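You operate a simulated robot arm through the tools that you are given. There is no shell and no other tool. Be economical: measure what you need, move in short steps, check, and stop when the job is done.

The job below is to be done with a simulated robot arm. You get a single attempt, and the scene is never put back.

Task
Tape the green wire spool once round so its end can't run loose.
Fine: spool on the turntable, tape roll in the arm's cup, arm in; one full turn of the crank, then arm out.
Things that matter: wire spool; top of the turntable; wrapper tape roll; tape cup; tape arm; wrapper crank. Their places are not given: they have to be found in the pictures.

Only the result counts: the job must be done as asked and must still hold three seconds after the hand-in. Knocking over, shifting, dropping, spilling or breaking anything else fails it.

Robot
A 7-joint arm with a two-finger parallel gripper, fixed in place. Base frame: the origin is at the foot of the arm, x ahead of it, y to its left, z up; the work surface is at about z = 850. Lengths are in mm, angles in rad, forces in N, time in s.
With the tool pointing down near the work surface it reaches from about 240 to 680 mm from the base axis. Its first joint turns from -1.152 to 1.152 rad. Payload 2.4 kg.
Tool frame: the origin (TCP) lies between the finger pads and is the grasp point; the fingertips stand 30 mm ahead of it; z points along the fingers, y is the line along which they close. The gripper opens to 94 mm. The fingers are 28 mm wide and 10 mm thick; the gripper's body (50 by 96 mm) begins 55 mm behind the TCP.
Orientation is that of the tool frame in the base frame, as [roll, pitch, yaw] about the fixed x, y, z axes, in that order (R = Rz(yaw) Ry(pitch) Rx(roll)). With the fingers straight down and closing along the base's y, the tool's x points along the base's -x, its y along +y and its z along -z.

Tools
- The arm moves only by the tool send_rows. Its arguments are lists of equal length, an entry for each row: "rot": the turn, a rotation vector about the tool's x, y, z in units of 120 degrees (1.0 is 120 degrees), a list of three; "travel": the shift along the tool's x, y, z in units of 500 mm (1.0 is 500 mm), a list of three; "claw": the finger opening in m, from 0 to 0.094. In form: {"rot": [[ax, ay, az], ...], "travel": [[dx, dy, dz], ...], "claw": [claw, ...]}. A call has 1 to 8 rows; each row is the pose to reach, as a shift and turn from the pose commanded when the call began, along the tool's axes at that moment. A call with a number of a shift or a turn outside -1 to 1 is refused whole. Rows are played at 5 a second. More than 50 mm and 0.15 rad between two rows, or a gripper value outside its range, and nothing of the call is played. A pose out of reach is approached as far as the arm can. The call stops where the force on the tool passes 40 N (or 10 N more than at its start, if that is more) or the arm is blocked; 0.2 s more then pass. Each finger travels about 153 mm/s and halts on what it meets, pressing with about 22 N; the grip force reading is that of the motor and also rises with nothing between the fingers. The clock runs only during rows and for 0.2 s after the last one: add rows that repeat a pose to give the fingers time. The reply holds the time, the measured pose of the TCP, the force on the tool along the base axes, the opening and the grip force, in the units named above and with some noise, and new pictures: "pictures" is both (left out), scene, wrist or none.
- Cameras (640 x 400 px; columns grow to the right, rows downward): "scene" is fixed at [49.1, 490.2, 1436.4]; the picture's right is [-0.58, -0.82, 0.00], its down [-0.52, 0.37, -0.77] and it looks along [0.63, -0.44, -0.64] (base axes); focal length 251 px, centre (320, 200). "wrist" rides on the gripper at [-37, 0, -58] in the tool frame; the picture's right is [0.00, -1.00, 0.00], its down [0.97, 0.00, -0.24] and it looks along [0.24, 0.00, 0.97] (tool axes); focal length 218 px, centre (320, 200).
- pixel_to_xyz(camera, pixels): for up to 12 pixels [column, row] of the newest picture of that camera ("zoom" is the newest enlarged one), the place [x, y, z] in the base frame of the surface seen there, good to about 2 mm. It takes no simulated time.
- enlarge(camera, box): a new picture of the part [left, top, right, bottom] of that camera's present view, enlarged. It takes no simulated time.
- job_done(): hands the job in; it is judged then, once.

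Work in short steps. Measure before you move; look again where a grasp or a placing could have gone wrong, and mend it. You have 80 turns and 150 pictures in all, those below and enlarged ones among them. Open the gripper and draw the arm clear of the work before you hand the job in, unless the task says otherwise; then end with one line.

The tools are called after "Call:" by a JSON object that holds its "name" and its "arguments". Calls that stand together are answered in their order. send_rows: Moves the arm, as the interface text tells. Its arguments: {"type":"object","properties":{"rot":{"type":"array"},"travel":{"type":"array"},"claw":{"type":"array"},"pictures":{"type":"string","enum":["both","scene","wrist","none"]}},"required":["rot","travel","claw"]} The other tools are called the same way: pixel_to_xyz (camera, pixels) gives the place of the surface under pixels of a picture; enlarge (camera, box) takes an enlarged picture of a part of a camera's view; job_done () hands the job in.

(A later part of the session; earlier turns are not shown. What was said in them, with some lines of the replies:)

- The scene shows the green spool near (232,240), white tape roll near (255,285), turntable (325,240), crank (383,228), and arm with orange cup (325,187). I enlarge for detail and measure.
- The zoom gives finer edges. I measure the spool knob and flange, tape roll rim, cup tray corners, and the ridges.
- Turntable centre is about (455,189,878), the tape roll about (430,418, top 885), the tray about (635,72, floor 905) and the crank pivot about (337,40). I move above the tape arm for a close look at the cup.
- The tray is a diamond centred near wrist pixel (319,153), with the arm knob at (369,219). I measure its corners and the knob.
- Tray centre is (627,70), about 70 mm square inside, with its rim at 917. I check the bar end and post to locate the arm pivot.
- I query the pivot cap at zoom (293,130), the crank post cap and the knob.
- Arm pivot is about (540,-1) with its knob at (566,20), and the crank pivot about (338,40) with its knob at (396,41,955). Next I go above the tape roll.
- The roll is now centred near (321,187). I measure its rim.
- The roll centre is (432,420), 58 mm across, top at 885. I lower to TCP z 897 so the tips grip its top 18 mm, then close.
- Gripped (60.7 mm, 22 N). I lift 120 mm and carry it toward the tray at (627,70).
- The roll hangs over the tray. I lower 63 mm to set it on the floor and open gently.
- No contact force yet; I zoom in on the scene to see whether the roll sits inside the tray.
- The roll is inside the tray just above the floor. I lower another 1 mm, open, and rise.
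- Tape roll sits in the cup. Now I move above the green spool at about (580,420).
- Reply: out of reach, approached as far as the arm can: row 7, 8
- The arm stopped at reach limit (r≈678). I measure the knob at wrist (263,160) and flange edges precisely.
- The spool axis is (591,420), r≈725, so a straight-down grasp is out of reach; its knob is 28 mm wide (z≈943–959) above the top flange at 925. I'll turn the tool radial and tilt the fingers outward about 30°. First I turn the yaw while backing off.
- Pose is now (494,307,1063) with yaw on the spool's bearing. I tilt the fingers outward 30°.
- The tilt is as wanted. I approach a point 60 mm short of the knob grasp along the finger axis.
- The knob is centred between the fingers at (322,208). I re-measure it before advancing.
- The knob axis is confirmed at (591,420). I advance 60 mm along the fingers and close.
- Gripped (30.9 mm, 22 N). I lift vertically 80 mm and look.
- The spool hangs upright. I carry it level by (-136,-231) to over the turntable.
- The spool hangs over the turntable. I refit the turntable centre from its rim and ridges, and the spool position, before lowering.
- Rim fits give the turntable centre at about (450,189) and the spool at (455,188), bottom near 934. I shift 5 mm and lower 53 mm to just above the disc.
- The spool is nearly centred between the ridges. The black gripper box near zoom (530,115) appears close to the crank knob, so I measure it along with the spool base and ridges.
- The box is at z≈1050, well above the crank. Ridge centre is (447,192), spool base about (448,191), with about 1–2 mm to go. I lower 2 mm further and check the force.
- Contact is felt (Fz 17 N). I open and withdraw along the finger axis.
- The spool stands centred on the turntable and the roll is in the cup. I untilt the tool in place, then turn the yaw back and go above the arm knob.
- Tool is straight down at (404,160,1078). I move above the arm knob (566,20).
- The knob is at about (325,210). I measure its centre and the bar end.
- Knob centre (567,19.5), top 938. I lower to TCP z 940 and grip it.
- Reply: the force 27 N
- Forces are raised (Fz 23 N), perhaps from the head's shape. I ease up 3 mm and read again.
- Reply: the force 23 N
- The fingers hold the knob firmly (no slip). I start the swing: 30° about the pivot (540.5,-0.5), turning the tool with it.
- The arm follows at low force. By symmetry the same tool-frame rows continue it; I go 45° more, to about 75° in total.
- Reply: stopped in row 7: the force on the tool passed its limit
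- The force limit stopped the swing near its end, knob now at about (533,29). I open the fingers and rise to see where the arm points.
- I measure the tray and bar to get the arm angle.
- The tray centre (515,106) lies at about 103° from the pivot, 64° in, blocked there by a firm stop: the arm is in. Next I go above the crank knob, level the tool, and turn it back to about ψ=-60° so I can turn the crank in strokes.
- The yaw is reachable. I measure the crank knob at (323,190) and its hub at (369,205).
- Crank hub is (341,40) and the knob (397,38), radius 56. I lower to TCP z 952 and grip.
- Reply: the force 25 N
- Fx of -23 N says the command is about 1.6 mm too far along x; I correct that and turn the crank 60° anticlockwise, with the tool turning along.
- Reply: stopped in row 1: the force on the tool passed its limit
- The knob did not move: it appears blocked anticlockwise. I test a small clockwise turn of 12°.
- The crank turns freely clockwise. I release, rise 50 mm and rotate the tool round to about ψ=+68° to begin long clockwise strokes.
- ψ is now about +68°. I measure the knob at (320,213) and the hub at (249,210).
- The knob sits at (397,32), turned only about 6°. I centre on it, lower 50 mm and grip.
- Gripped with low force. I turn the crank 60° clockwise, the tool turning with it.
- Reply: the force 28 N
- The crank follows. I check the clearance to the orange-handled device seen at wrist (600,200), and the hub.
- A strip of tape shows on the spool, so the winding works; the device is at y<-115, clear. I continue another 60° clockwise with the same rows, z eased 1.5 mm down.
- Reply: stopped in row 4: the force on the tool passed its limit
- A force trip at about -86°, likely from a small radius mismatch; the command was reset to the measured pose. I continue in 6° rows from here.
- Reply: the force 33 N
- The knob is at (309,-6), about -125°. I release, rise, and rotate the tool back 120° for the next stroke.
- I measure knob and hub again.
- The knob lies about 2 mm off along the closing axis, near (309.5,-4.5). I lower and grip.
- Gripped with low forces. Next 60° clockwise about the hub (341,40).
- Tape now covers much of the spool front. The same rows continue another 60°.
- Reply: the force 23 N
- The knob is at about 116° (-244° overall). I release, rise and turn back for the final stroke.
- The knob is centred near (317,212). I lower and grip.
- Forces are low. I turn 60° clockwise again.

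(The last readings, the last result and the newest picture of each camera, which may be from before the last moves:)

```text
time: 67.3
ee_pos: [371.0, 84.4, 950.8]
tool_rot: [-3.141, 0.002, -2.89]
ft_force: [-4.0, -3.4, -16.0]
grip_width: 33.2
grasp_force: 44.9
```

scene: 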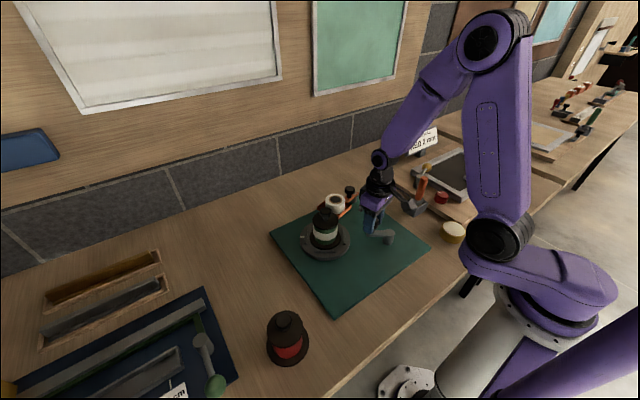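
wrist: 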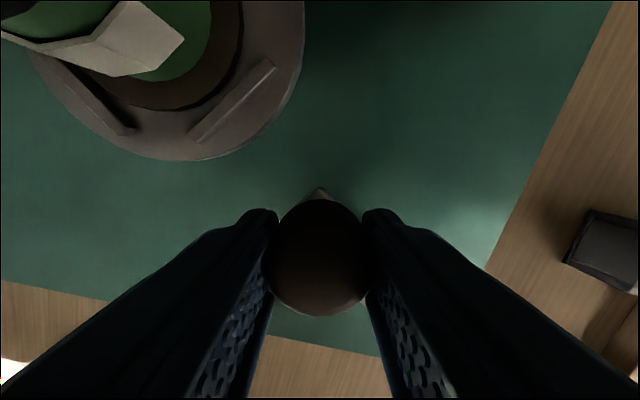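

The knob is at about 56°. The same rows again bring it to about -4°, just past one full turn from the start at -2°.

Call:
{"name": "send_rows", "arguments": {"rot": [[0, 0, 0.0667], [0, 0, 0.1333], [0, 0, 0.2], [0, 0, 0.2667], [0, 0, 0.3333], [0, 0, 0.4], [0, 0, 0.4667], [0, 0, 0.5]], "travel": [[-0.0092, -0.0119, 0.002], [-0.0166, -0.025, 0.002], [-0.0222, -0.039, 0.002], [-0.0256, -0.0537, 0.002], [-0.0271, -0.0687, 0.002], [-0.0264, -0.0838, 0.002], [-0.0238, -0.0986, 0.002], [-0.0216, -0.1058, 0.002]], "claw": [0.024, 0.024, 0.024, 0.024, 0.024, 0.024, 0.024, 0.024]}}

Call:
{"name": "enlarge", "arguments": {"camera": "scene", "box": [270, 160, 410, 280]}}

```text
time: 69.1
ee_pos: [393.9, 35.6, 950.7]
tool_rot: [-3.141, 0.003, 2.346]
ft_force: [-8.2, 3.1, -7.1]
grip_width: 33.0
grasp_force: 44.8
```

scene: 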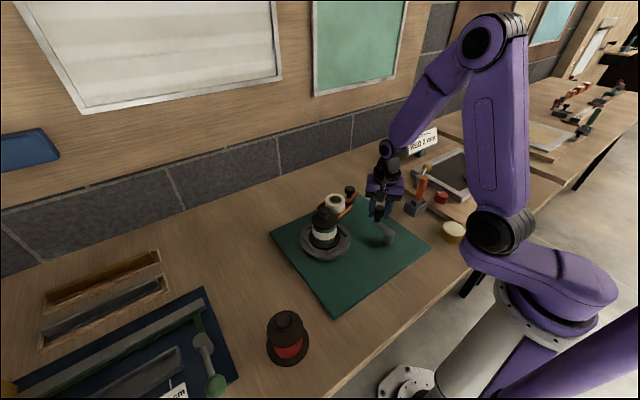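
wrist: 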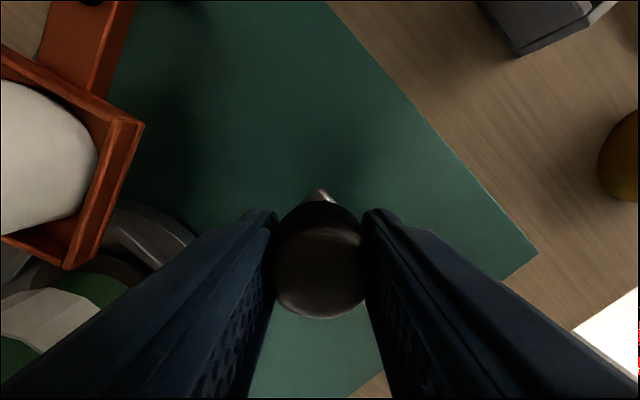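

```text
3.33 times, centred on (340, 220) of scene
```

zoom: 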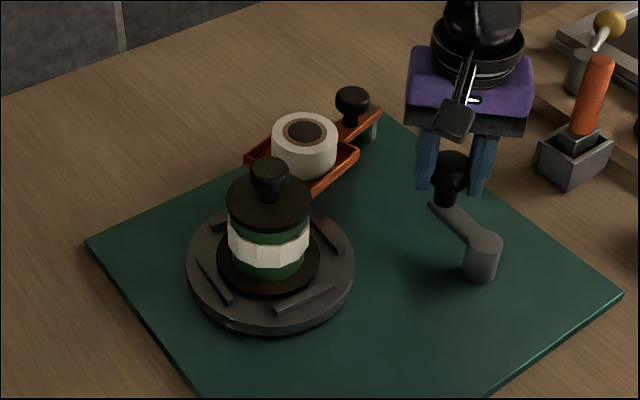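

A tape band surrounds the spool and the crank reads about -4.7°. I check the turntable mark near zoom (215,222), originally at (518,190).

Call:
{"name": "enlarge", "arguments": {"camera": "scene", "box": [300, 190, 360, 240]}}

```text
8.00 times, centred on (330, 215) of scene
```

zoom: 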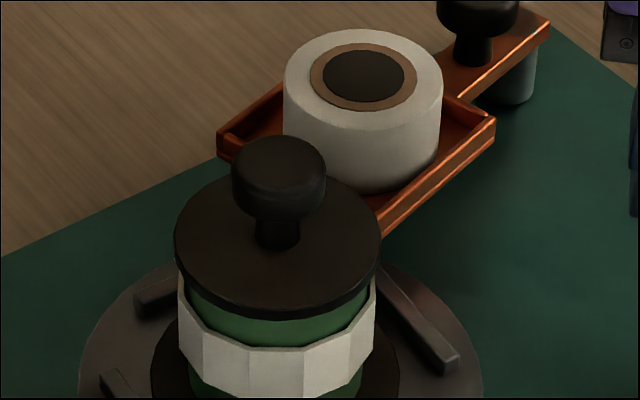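

The mark is hidden behind the spool. I release and rise to see it from above.

Call:
{"name": "send_rows", "arguments": {"rot": [[0, 0, 0], [0, 0, 0], [0, 0, 0], [0, 0, 0], [0, 0, 0]], "travel": [[0, 0, 0], [0, 0, 0], [0, 0, -0.06], [0, 0, -0.15], [0, 0, -0.24]], "claw": [0.06, 0.06, 0.06, 0.06, 0.06], "pictures": "none"}}

Call:
{"name": "send_rows", "arguments": {"rot": [[0, 0, -0.06], [0, 0, -0.12], [0, 0, -0.18], [0, 0, -0.24], [0, 0, -0.3], [0, 0, -0.36], [0, 0, -0.38]], "travel": [[-0.05, 0, 0], [-0.1, 0, 0], [-0.14, 0, 0], [-0.14, 0, 0], [-0.14, 0, 0], [-0.14, 0, 0], [-0.14, 0, 0]], "claw": [0.06, 0.06, 0.06, 0.06, 0.06, 0.06, 0.06]}}

```text
time: 70.3
ee_pos: [394.0, 31.7, 1071.8]
tool_rot: [-3.141, 0.003, 2.348]
ft_force: [-0.3, -0.1, 1.2]
grip_width: 60.3
grasp_force: 0.1
```

```text
time: 71.9
ee_pos: [442.7, -13.9, 1071.5]
tool_rot: [-3.14, 0.005, -3.137]
ft_force: [0.4, 0.5, 0.6]
grip_width: 60.2
grasp_force: 0.0
```

scene: 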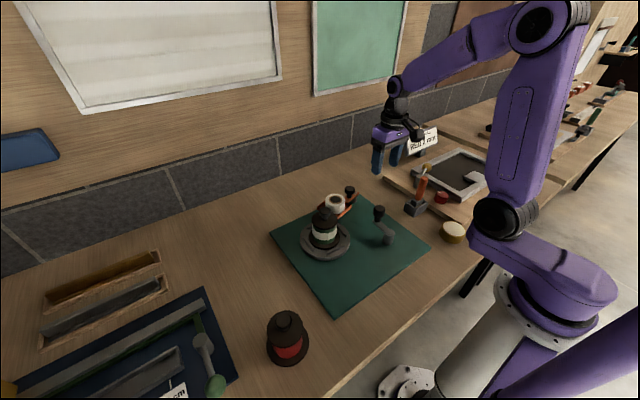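
wrist: 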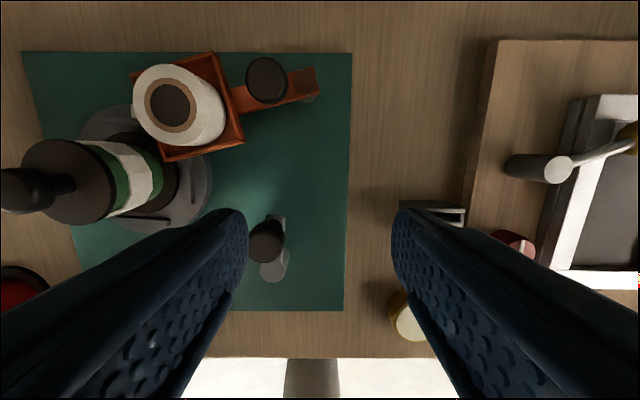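

I measure the crank's final angle from the knob at (267,242) and hub at (274,265).

Call:
{"name": "enlarge", "arguments": {"camera": "wrist", "box": [230, 200, 310, 290]}}

Call:
{"name": "enlarge", "arguments": {"camera": "scene", "box": [360, 190, 410, 250]}}

```text
4.44 times, centred on (270, 245) of wrist
```

zoom: 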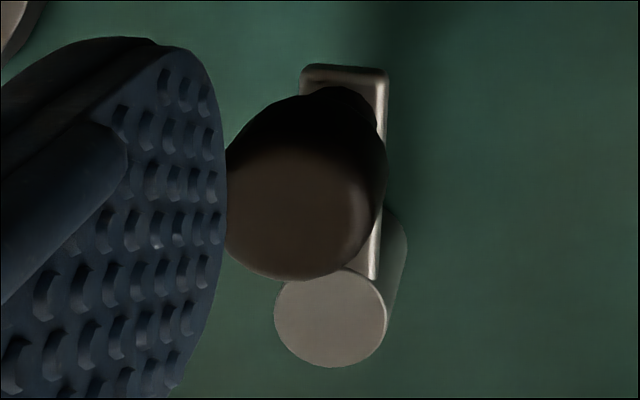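

```text
6.67 times, centred on (385, 220) of scene
```

zoom: 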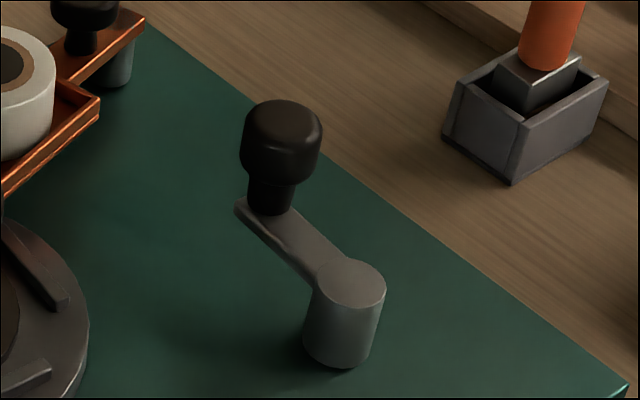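

The crank ended about 3° past a full turn. Now I go above the arm knob (533,30), turning the tool to about ψ=+64° for swinging the arm out.

Call:
{"name": "send_rows", "arguments": {"rot": [[0, 0, -0.0667], [0, 0, -0.1333], [0, 0, -0.2], [0, 0, -0.2667], [0, 0, -0.3333], [0, 0, -0.4], [0, 0, -0.4667], [0, 0, -0.5333]], "travel": [[-0.03, 0.015, 0], [-0.06, 0.03, 0], [-0.09, 0.045, 0], [-0.12, 0.06, 0], [-0.15, 0.075, 0], [-0.18, 0.089, 0], [-0.18, 0.089, 0.03], [-0.18, 0.089, 0.06]], "claw": [0.06, 0.06, 0.06, 0.06, 0.06, 0.06, 0.06, 0.06], "pictures": "wrist"}}

```text
time: 73.7
ee_pos: [534.3, 30.4, 1040.4]
tool_rot: [-3.138, -0.001, -2.021]
ft_force: [-0.6, 0.5, 0.2]
grip_width: 60.0
grasp_force: 0.0
```

wrist: 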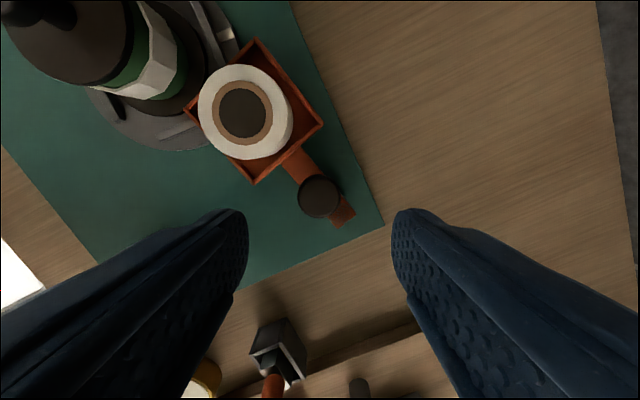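

The mark is visible near (228,33) and the knob at (319,197). I measure both and the finger geometry against the tray.

Call:
{"name": "pixel_to_xyz", "arguments": {"camera": "wrist", "pixels": [[228, 33], [319, 197], [299, 197], [340, 197], [319, 176], [319, 218], [343, 218], [242, 112]]}}

```text
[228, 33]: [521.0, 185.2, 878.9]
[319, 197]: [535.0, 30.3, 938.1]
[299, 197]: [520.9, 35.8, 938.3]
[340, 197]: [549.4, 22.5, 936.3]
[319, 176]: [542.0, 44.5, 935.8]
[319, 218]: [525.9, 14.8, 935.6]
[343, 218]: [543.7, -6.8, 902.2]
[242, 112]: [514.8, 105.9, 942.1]
```

The mark (521,185) sits about 4° past its start, confirming a full turn. I lower 99 mm onto the arm knob and grip.

Call:
{"name": "send_rows", "arguments": {"rot": [[0, 0, 0], [0, 0, 0], [0, 0, 0], [0, 0, 0], [0, 0, 0], [0, 0, 0]], "travel": [[0, -0.002, 0.07], [0, -0.002, 0.14], [0, -0.002, 0.198], [0, -0.002, 0.198], [0, -0.002, 0.198], [0, -0.002, 0.198]], "claw": [0.06, 0.06, 0.06, 0.025, 0.025, 0.025], "pictures": "wrist"}}

```text
time: 75.1
ee_pos: [532.6, 28.8, 941.8]
tool_rot: [-3.135, -0.002, -2.023]
ft_force: [7.3, -3.4, -6.7]
grip_width: 33.6
grasp_force: 44.5
```

wrist: 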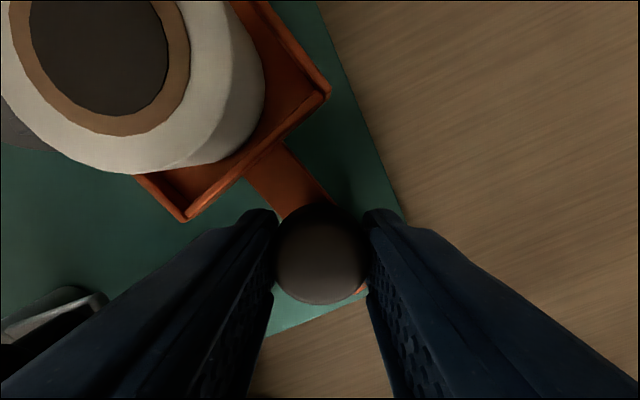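

Gripped. I swing the arm out clockwise by the first 32°.

Call:
{"name": "send_rows", "arguments": {"rot": [[0, 0, 0.0667], [0, 0, 0.1333], [0, 0, 0.2], [0, 0, 0.2667], [0, 0, 0.2667]], "travel": [[-0.0054, -0.0069, 0], [-0.0097, -0.0144, 0], [-0.013, -0.0225, 0], [-0.0151, -0.0309, 0], [-0.0151, -0.0309, 0]], "claw": [0.025, 0.025, 0.025, 0.025, 0.025]}}

```text
time: 76.3
ee_pos: [548.5, 28.6, 942.8]
tool_rot: [-3.14, -0.001, -2.585]
ft_force: [-16.3, -14.9, 7.3]
grip_width: 33.7
grasp_force: 44.8
```

scene: 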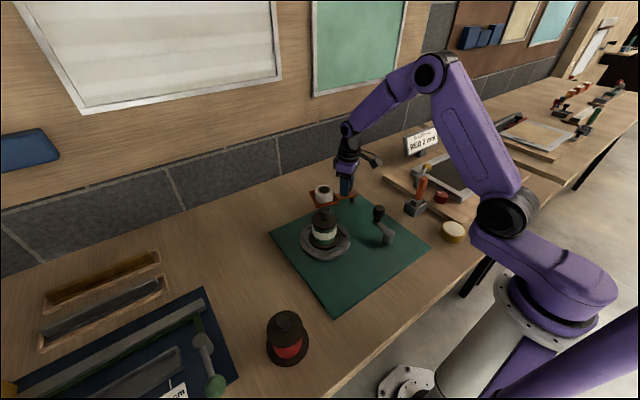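
wrist: 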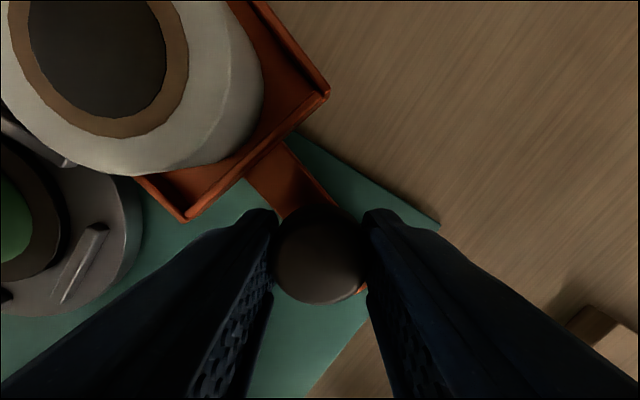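

The arm follows. I correct about 1 mm and swing another 32° to its out position.

Call:
{"name": "send_rows", "arguments": {"rot": [[0, 0, 0.0667], [0, 0, 0.1333], [0, 0, 0.2], [0, 0, 0.2667], [0, 0, 0.2667]], "travel": [[-0.0026, -0.0074, 0], [-0.007, -0.015, 0], [-0.0102, -0.023, 0], [-0.0123, -0.0316, 0], [-0.0123, -0.0316, 0]], "claw": [0.025, 0.025, 0.025, 0.025, 0.025]}}

```text
time: 77.5
ee_pos: [561.7, 20.1, 942.2]
tool_rot: [-3.141, -0.001, -3.141]
ft_force: [-25.1, -14.5, 17.8]
grip_width: 33.8
grasp_force: 44.8
```

scene: 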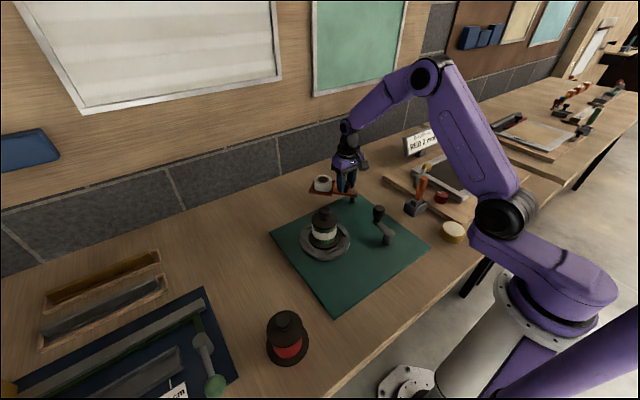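
wrist: 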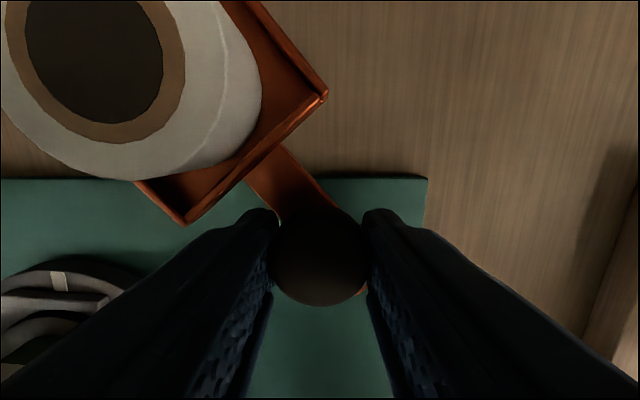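

The knob is back near its start. I release and rise to measure the arm.

Call:
{"name": "send_rows", "arguments": {"rot": [[0, 0, 0], [0, 0, 0], [0, 0, 0], [0, 0, 0], [0, 0, 0], [0, 0, 0]], "travel": [[0.003, -0.002, 0.002], [0.003, -0.002, 0.002], [0.003, -0.002, 0.002], [0, 0, -0.06], [0, 0, -0.12], [0, 0, -0.2]], "claw": [0.025, 0.06, 0.06, 0.06, 0.06, 0.06]}}

Call:
{"name": "pixel_to_xyz", "arguments": {"camera": "wrist", "pixels": [[325, 212], [320, 205], [325, 220], [240, 100], [230, 110], [330, 215]]}}

```text
time: 78.9
ee_pos: [565.0, 21.3, 1046.3]
tool_rot: [-3.141, 0.004, -3.14]
ft_force: [0.6, 0.5, 0.3]
grip_width: 59.9
grasp_force: 0.0
```

scene: 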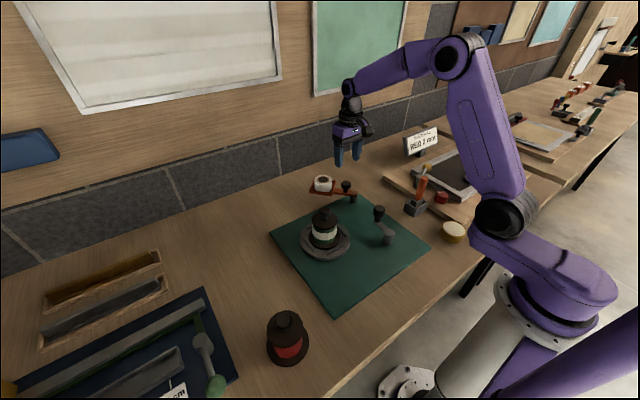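
wrist: 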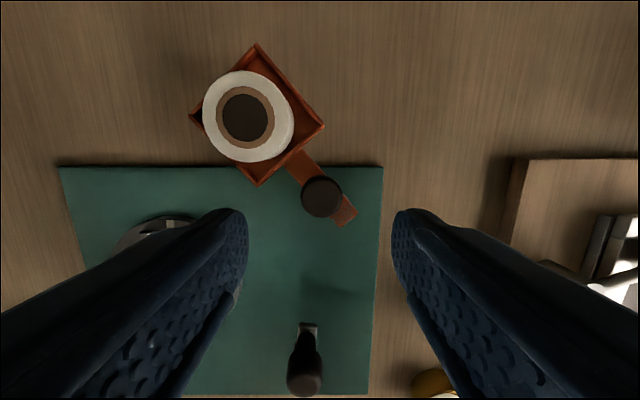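

```text
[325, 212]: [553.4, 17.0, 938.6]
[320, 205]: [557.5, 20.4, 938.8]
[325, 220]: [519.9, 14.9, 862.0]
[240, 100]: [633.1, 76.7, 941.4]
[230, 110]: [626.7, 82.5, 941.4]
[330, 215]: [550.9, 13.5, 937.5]
```

I measure the tray corners and knob centre.

Call:
{"name": "pixel_to_xyz", "arguments": {"camera": "wrist", "pixels": [[257, 44], [191, 115], [258, 185], [323, 126], [321, 196], [302, 196], [342, 196]]}}

Call:
{"name": "enlarge", "arguments": {"camera": "scene", "box": [280, 150, 410, 270]}}

```text
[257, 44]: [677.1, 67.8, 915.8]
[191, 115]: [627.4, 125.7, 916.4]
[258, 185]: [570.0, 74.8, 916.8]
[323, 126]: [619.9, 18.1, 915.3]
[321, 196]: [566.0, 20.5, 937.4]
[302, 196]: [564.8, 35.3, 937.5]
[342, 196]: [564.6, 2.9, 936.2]
```

```text
3.33 times, centred on (345, 210) of scene
```

zoom: 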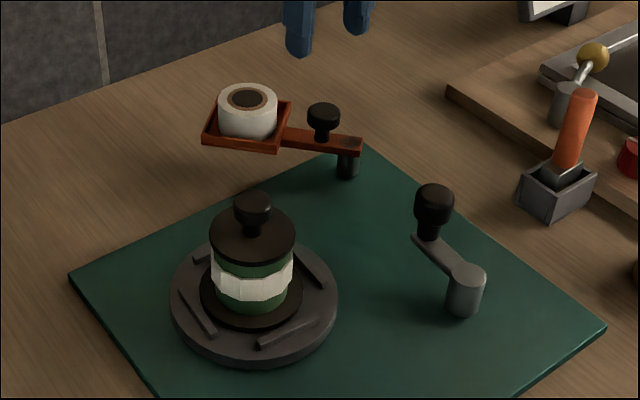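

The tray is about 1.5° short of its original out position. I regrip and nudge it the rest of the way.

Call:
{"name": "send_rows", "arguments": {"rot": [[0, 0, 0], [0, 0, 0], [0, 0, 0], [0, 0, 0], [0, 0, 0], [0, 0, 0], [0, 0, 0.0125], [0, 0, 0.025]], "travel": [[-0.002, -0.003, 0.07], [-0.002, -0.003, 0.14], [-0.002, -0.003, 0.201], [-0.002, -0.003, 0.201], [-0.002, -0.003, 0.201], [-0.002, -0.003, 0.201], [-0.0037, -0.005, 0.201], [-0.0054, -0.007, 0.201]], "claw": [0.06, 0.06, 0.06, 0.025, 0.025, 0.025, 0.025, 0.025], "pictures": "none"}}

Call:
{"name": "send_rows", "arguments": {"rot": [[0, 0, 0], [0, 0, 0], [0, 0, 0], [0, 0, 0], [0, 0, 0]], "travel": [[0, 0, 0], [0, 0, 0], [0, 0, -0.06], [0, 0, -0.12], [0, 0, -0.2]], "claw": [0.06, 0.06, 0.06, 0.06, 0.06]}}

```text
time: 80.7
ee_pos: [565.7, 19.8, 941.5]
tool_rot: [-3.14, -0.003, 3.094]
ft_force: [-13.4, 5.4, 0.3]
grip_width: 33.6
grasp_force: 45.1
```

```text
time: 81.9
ee_pos: [568.0, 14.6, 1041.2]
tool_rot: [-3.138, 0.004, 3.09]
ft_force: [-0.1, -0.1, -0.1]
grip_width: 59.9
grasp_force: 0.0
```

scene: 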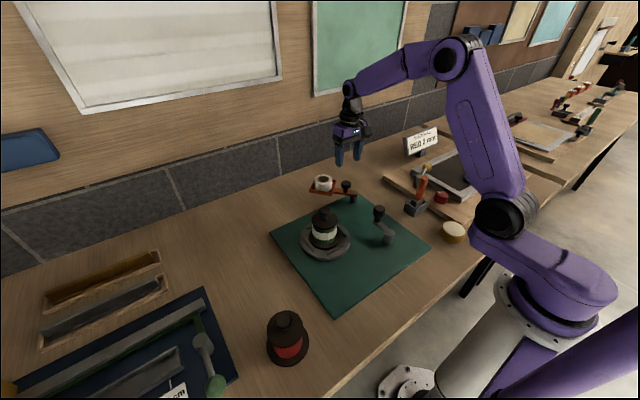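
wrist: 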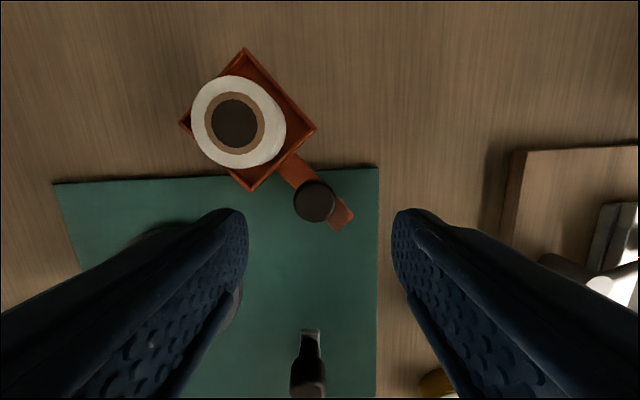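

Call:
{"name": "pixel_to_xyz", "arguments": {"camera": "wrist", "pixels": [[244, 48], [181, 124], [250, 190], [315, 127], [314, 200]]}}

Call:
{"name": "send_rows", "arguments": {"rot": [[0, 0, 0], [0, 0, 0], [0, 0, 0], [0, 0, 0], [0, 0, 0]], "travel": [[0, 0, -0.09], [0.05, -0.03, -0.15], [0.13, -0.05, -0.2], [0.21, -0.07, -0.23], [0.29, -0.09, -0.25]], "claw": [0.09, 0.09, 0.09, 0.09, 0.09]}}

Call:
{"name": "enlarge", "arguments": {"camera": "scene", "box": [280, 150, 410, 270]}}

```text
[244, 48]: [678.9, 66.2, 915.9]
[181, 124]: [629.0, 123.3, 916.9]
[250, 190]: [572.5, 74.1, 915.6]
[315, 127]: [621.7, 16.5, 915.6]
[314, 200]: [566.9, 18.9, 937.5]
```

```text
time: 83.1
ee_pos: [420.7, -23.1, 1162.9]
tool_rot: [-3.141, 0.004, 3.09]
ft_force: [-0.9, -0.3, -0.2]
grip_width: 90.1
grasp_force: 0.1
```

scene: 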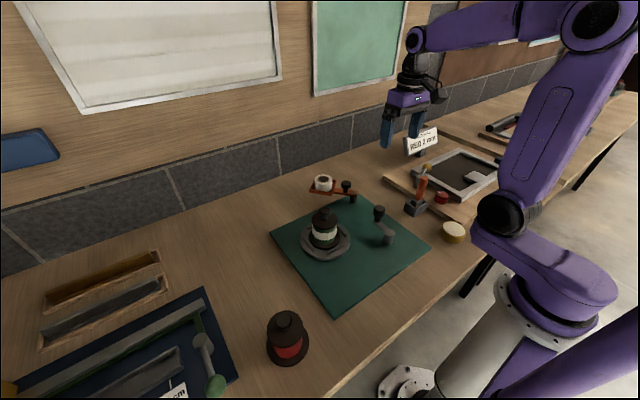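
wrist: 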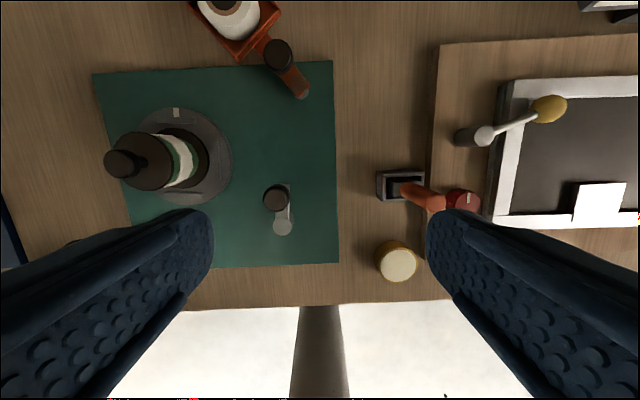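

```text
3.33 times, centred on (345, 210) of scene
```

zoom: 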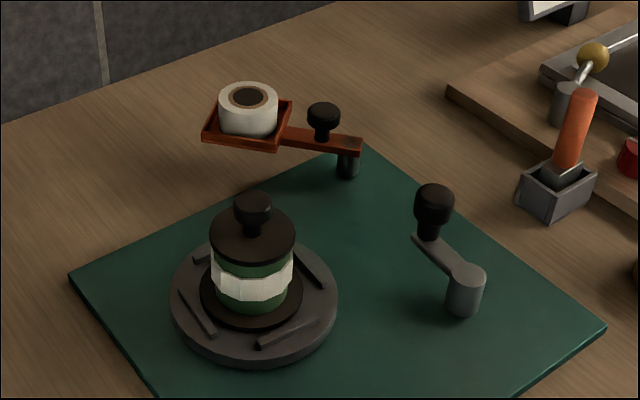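

The tray corners match their starting places, so the arm is fully out. The spool is taped all round on the turntable, the gripper is open and clear, and I hand in.

Call:
{"name": "job_done", "arguments": {}}

```text
The job is handed in.
```

The green spool is taped once round and standing on the turntable, with the tape roll in its cup and the arm swung back out. The crank ended about 3° past one full turn, and I couldn't see the back of the tape band directly.
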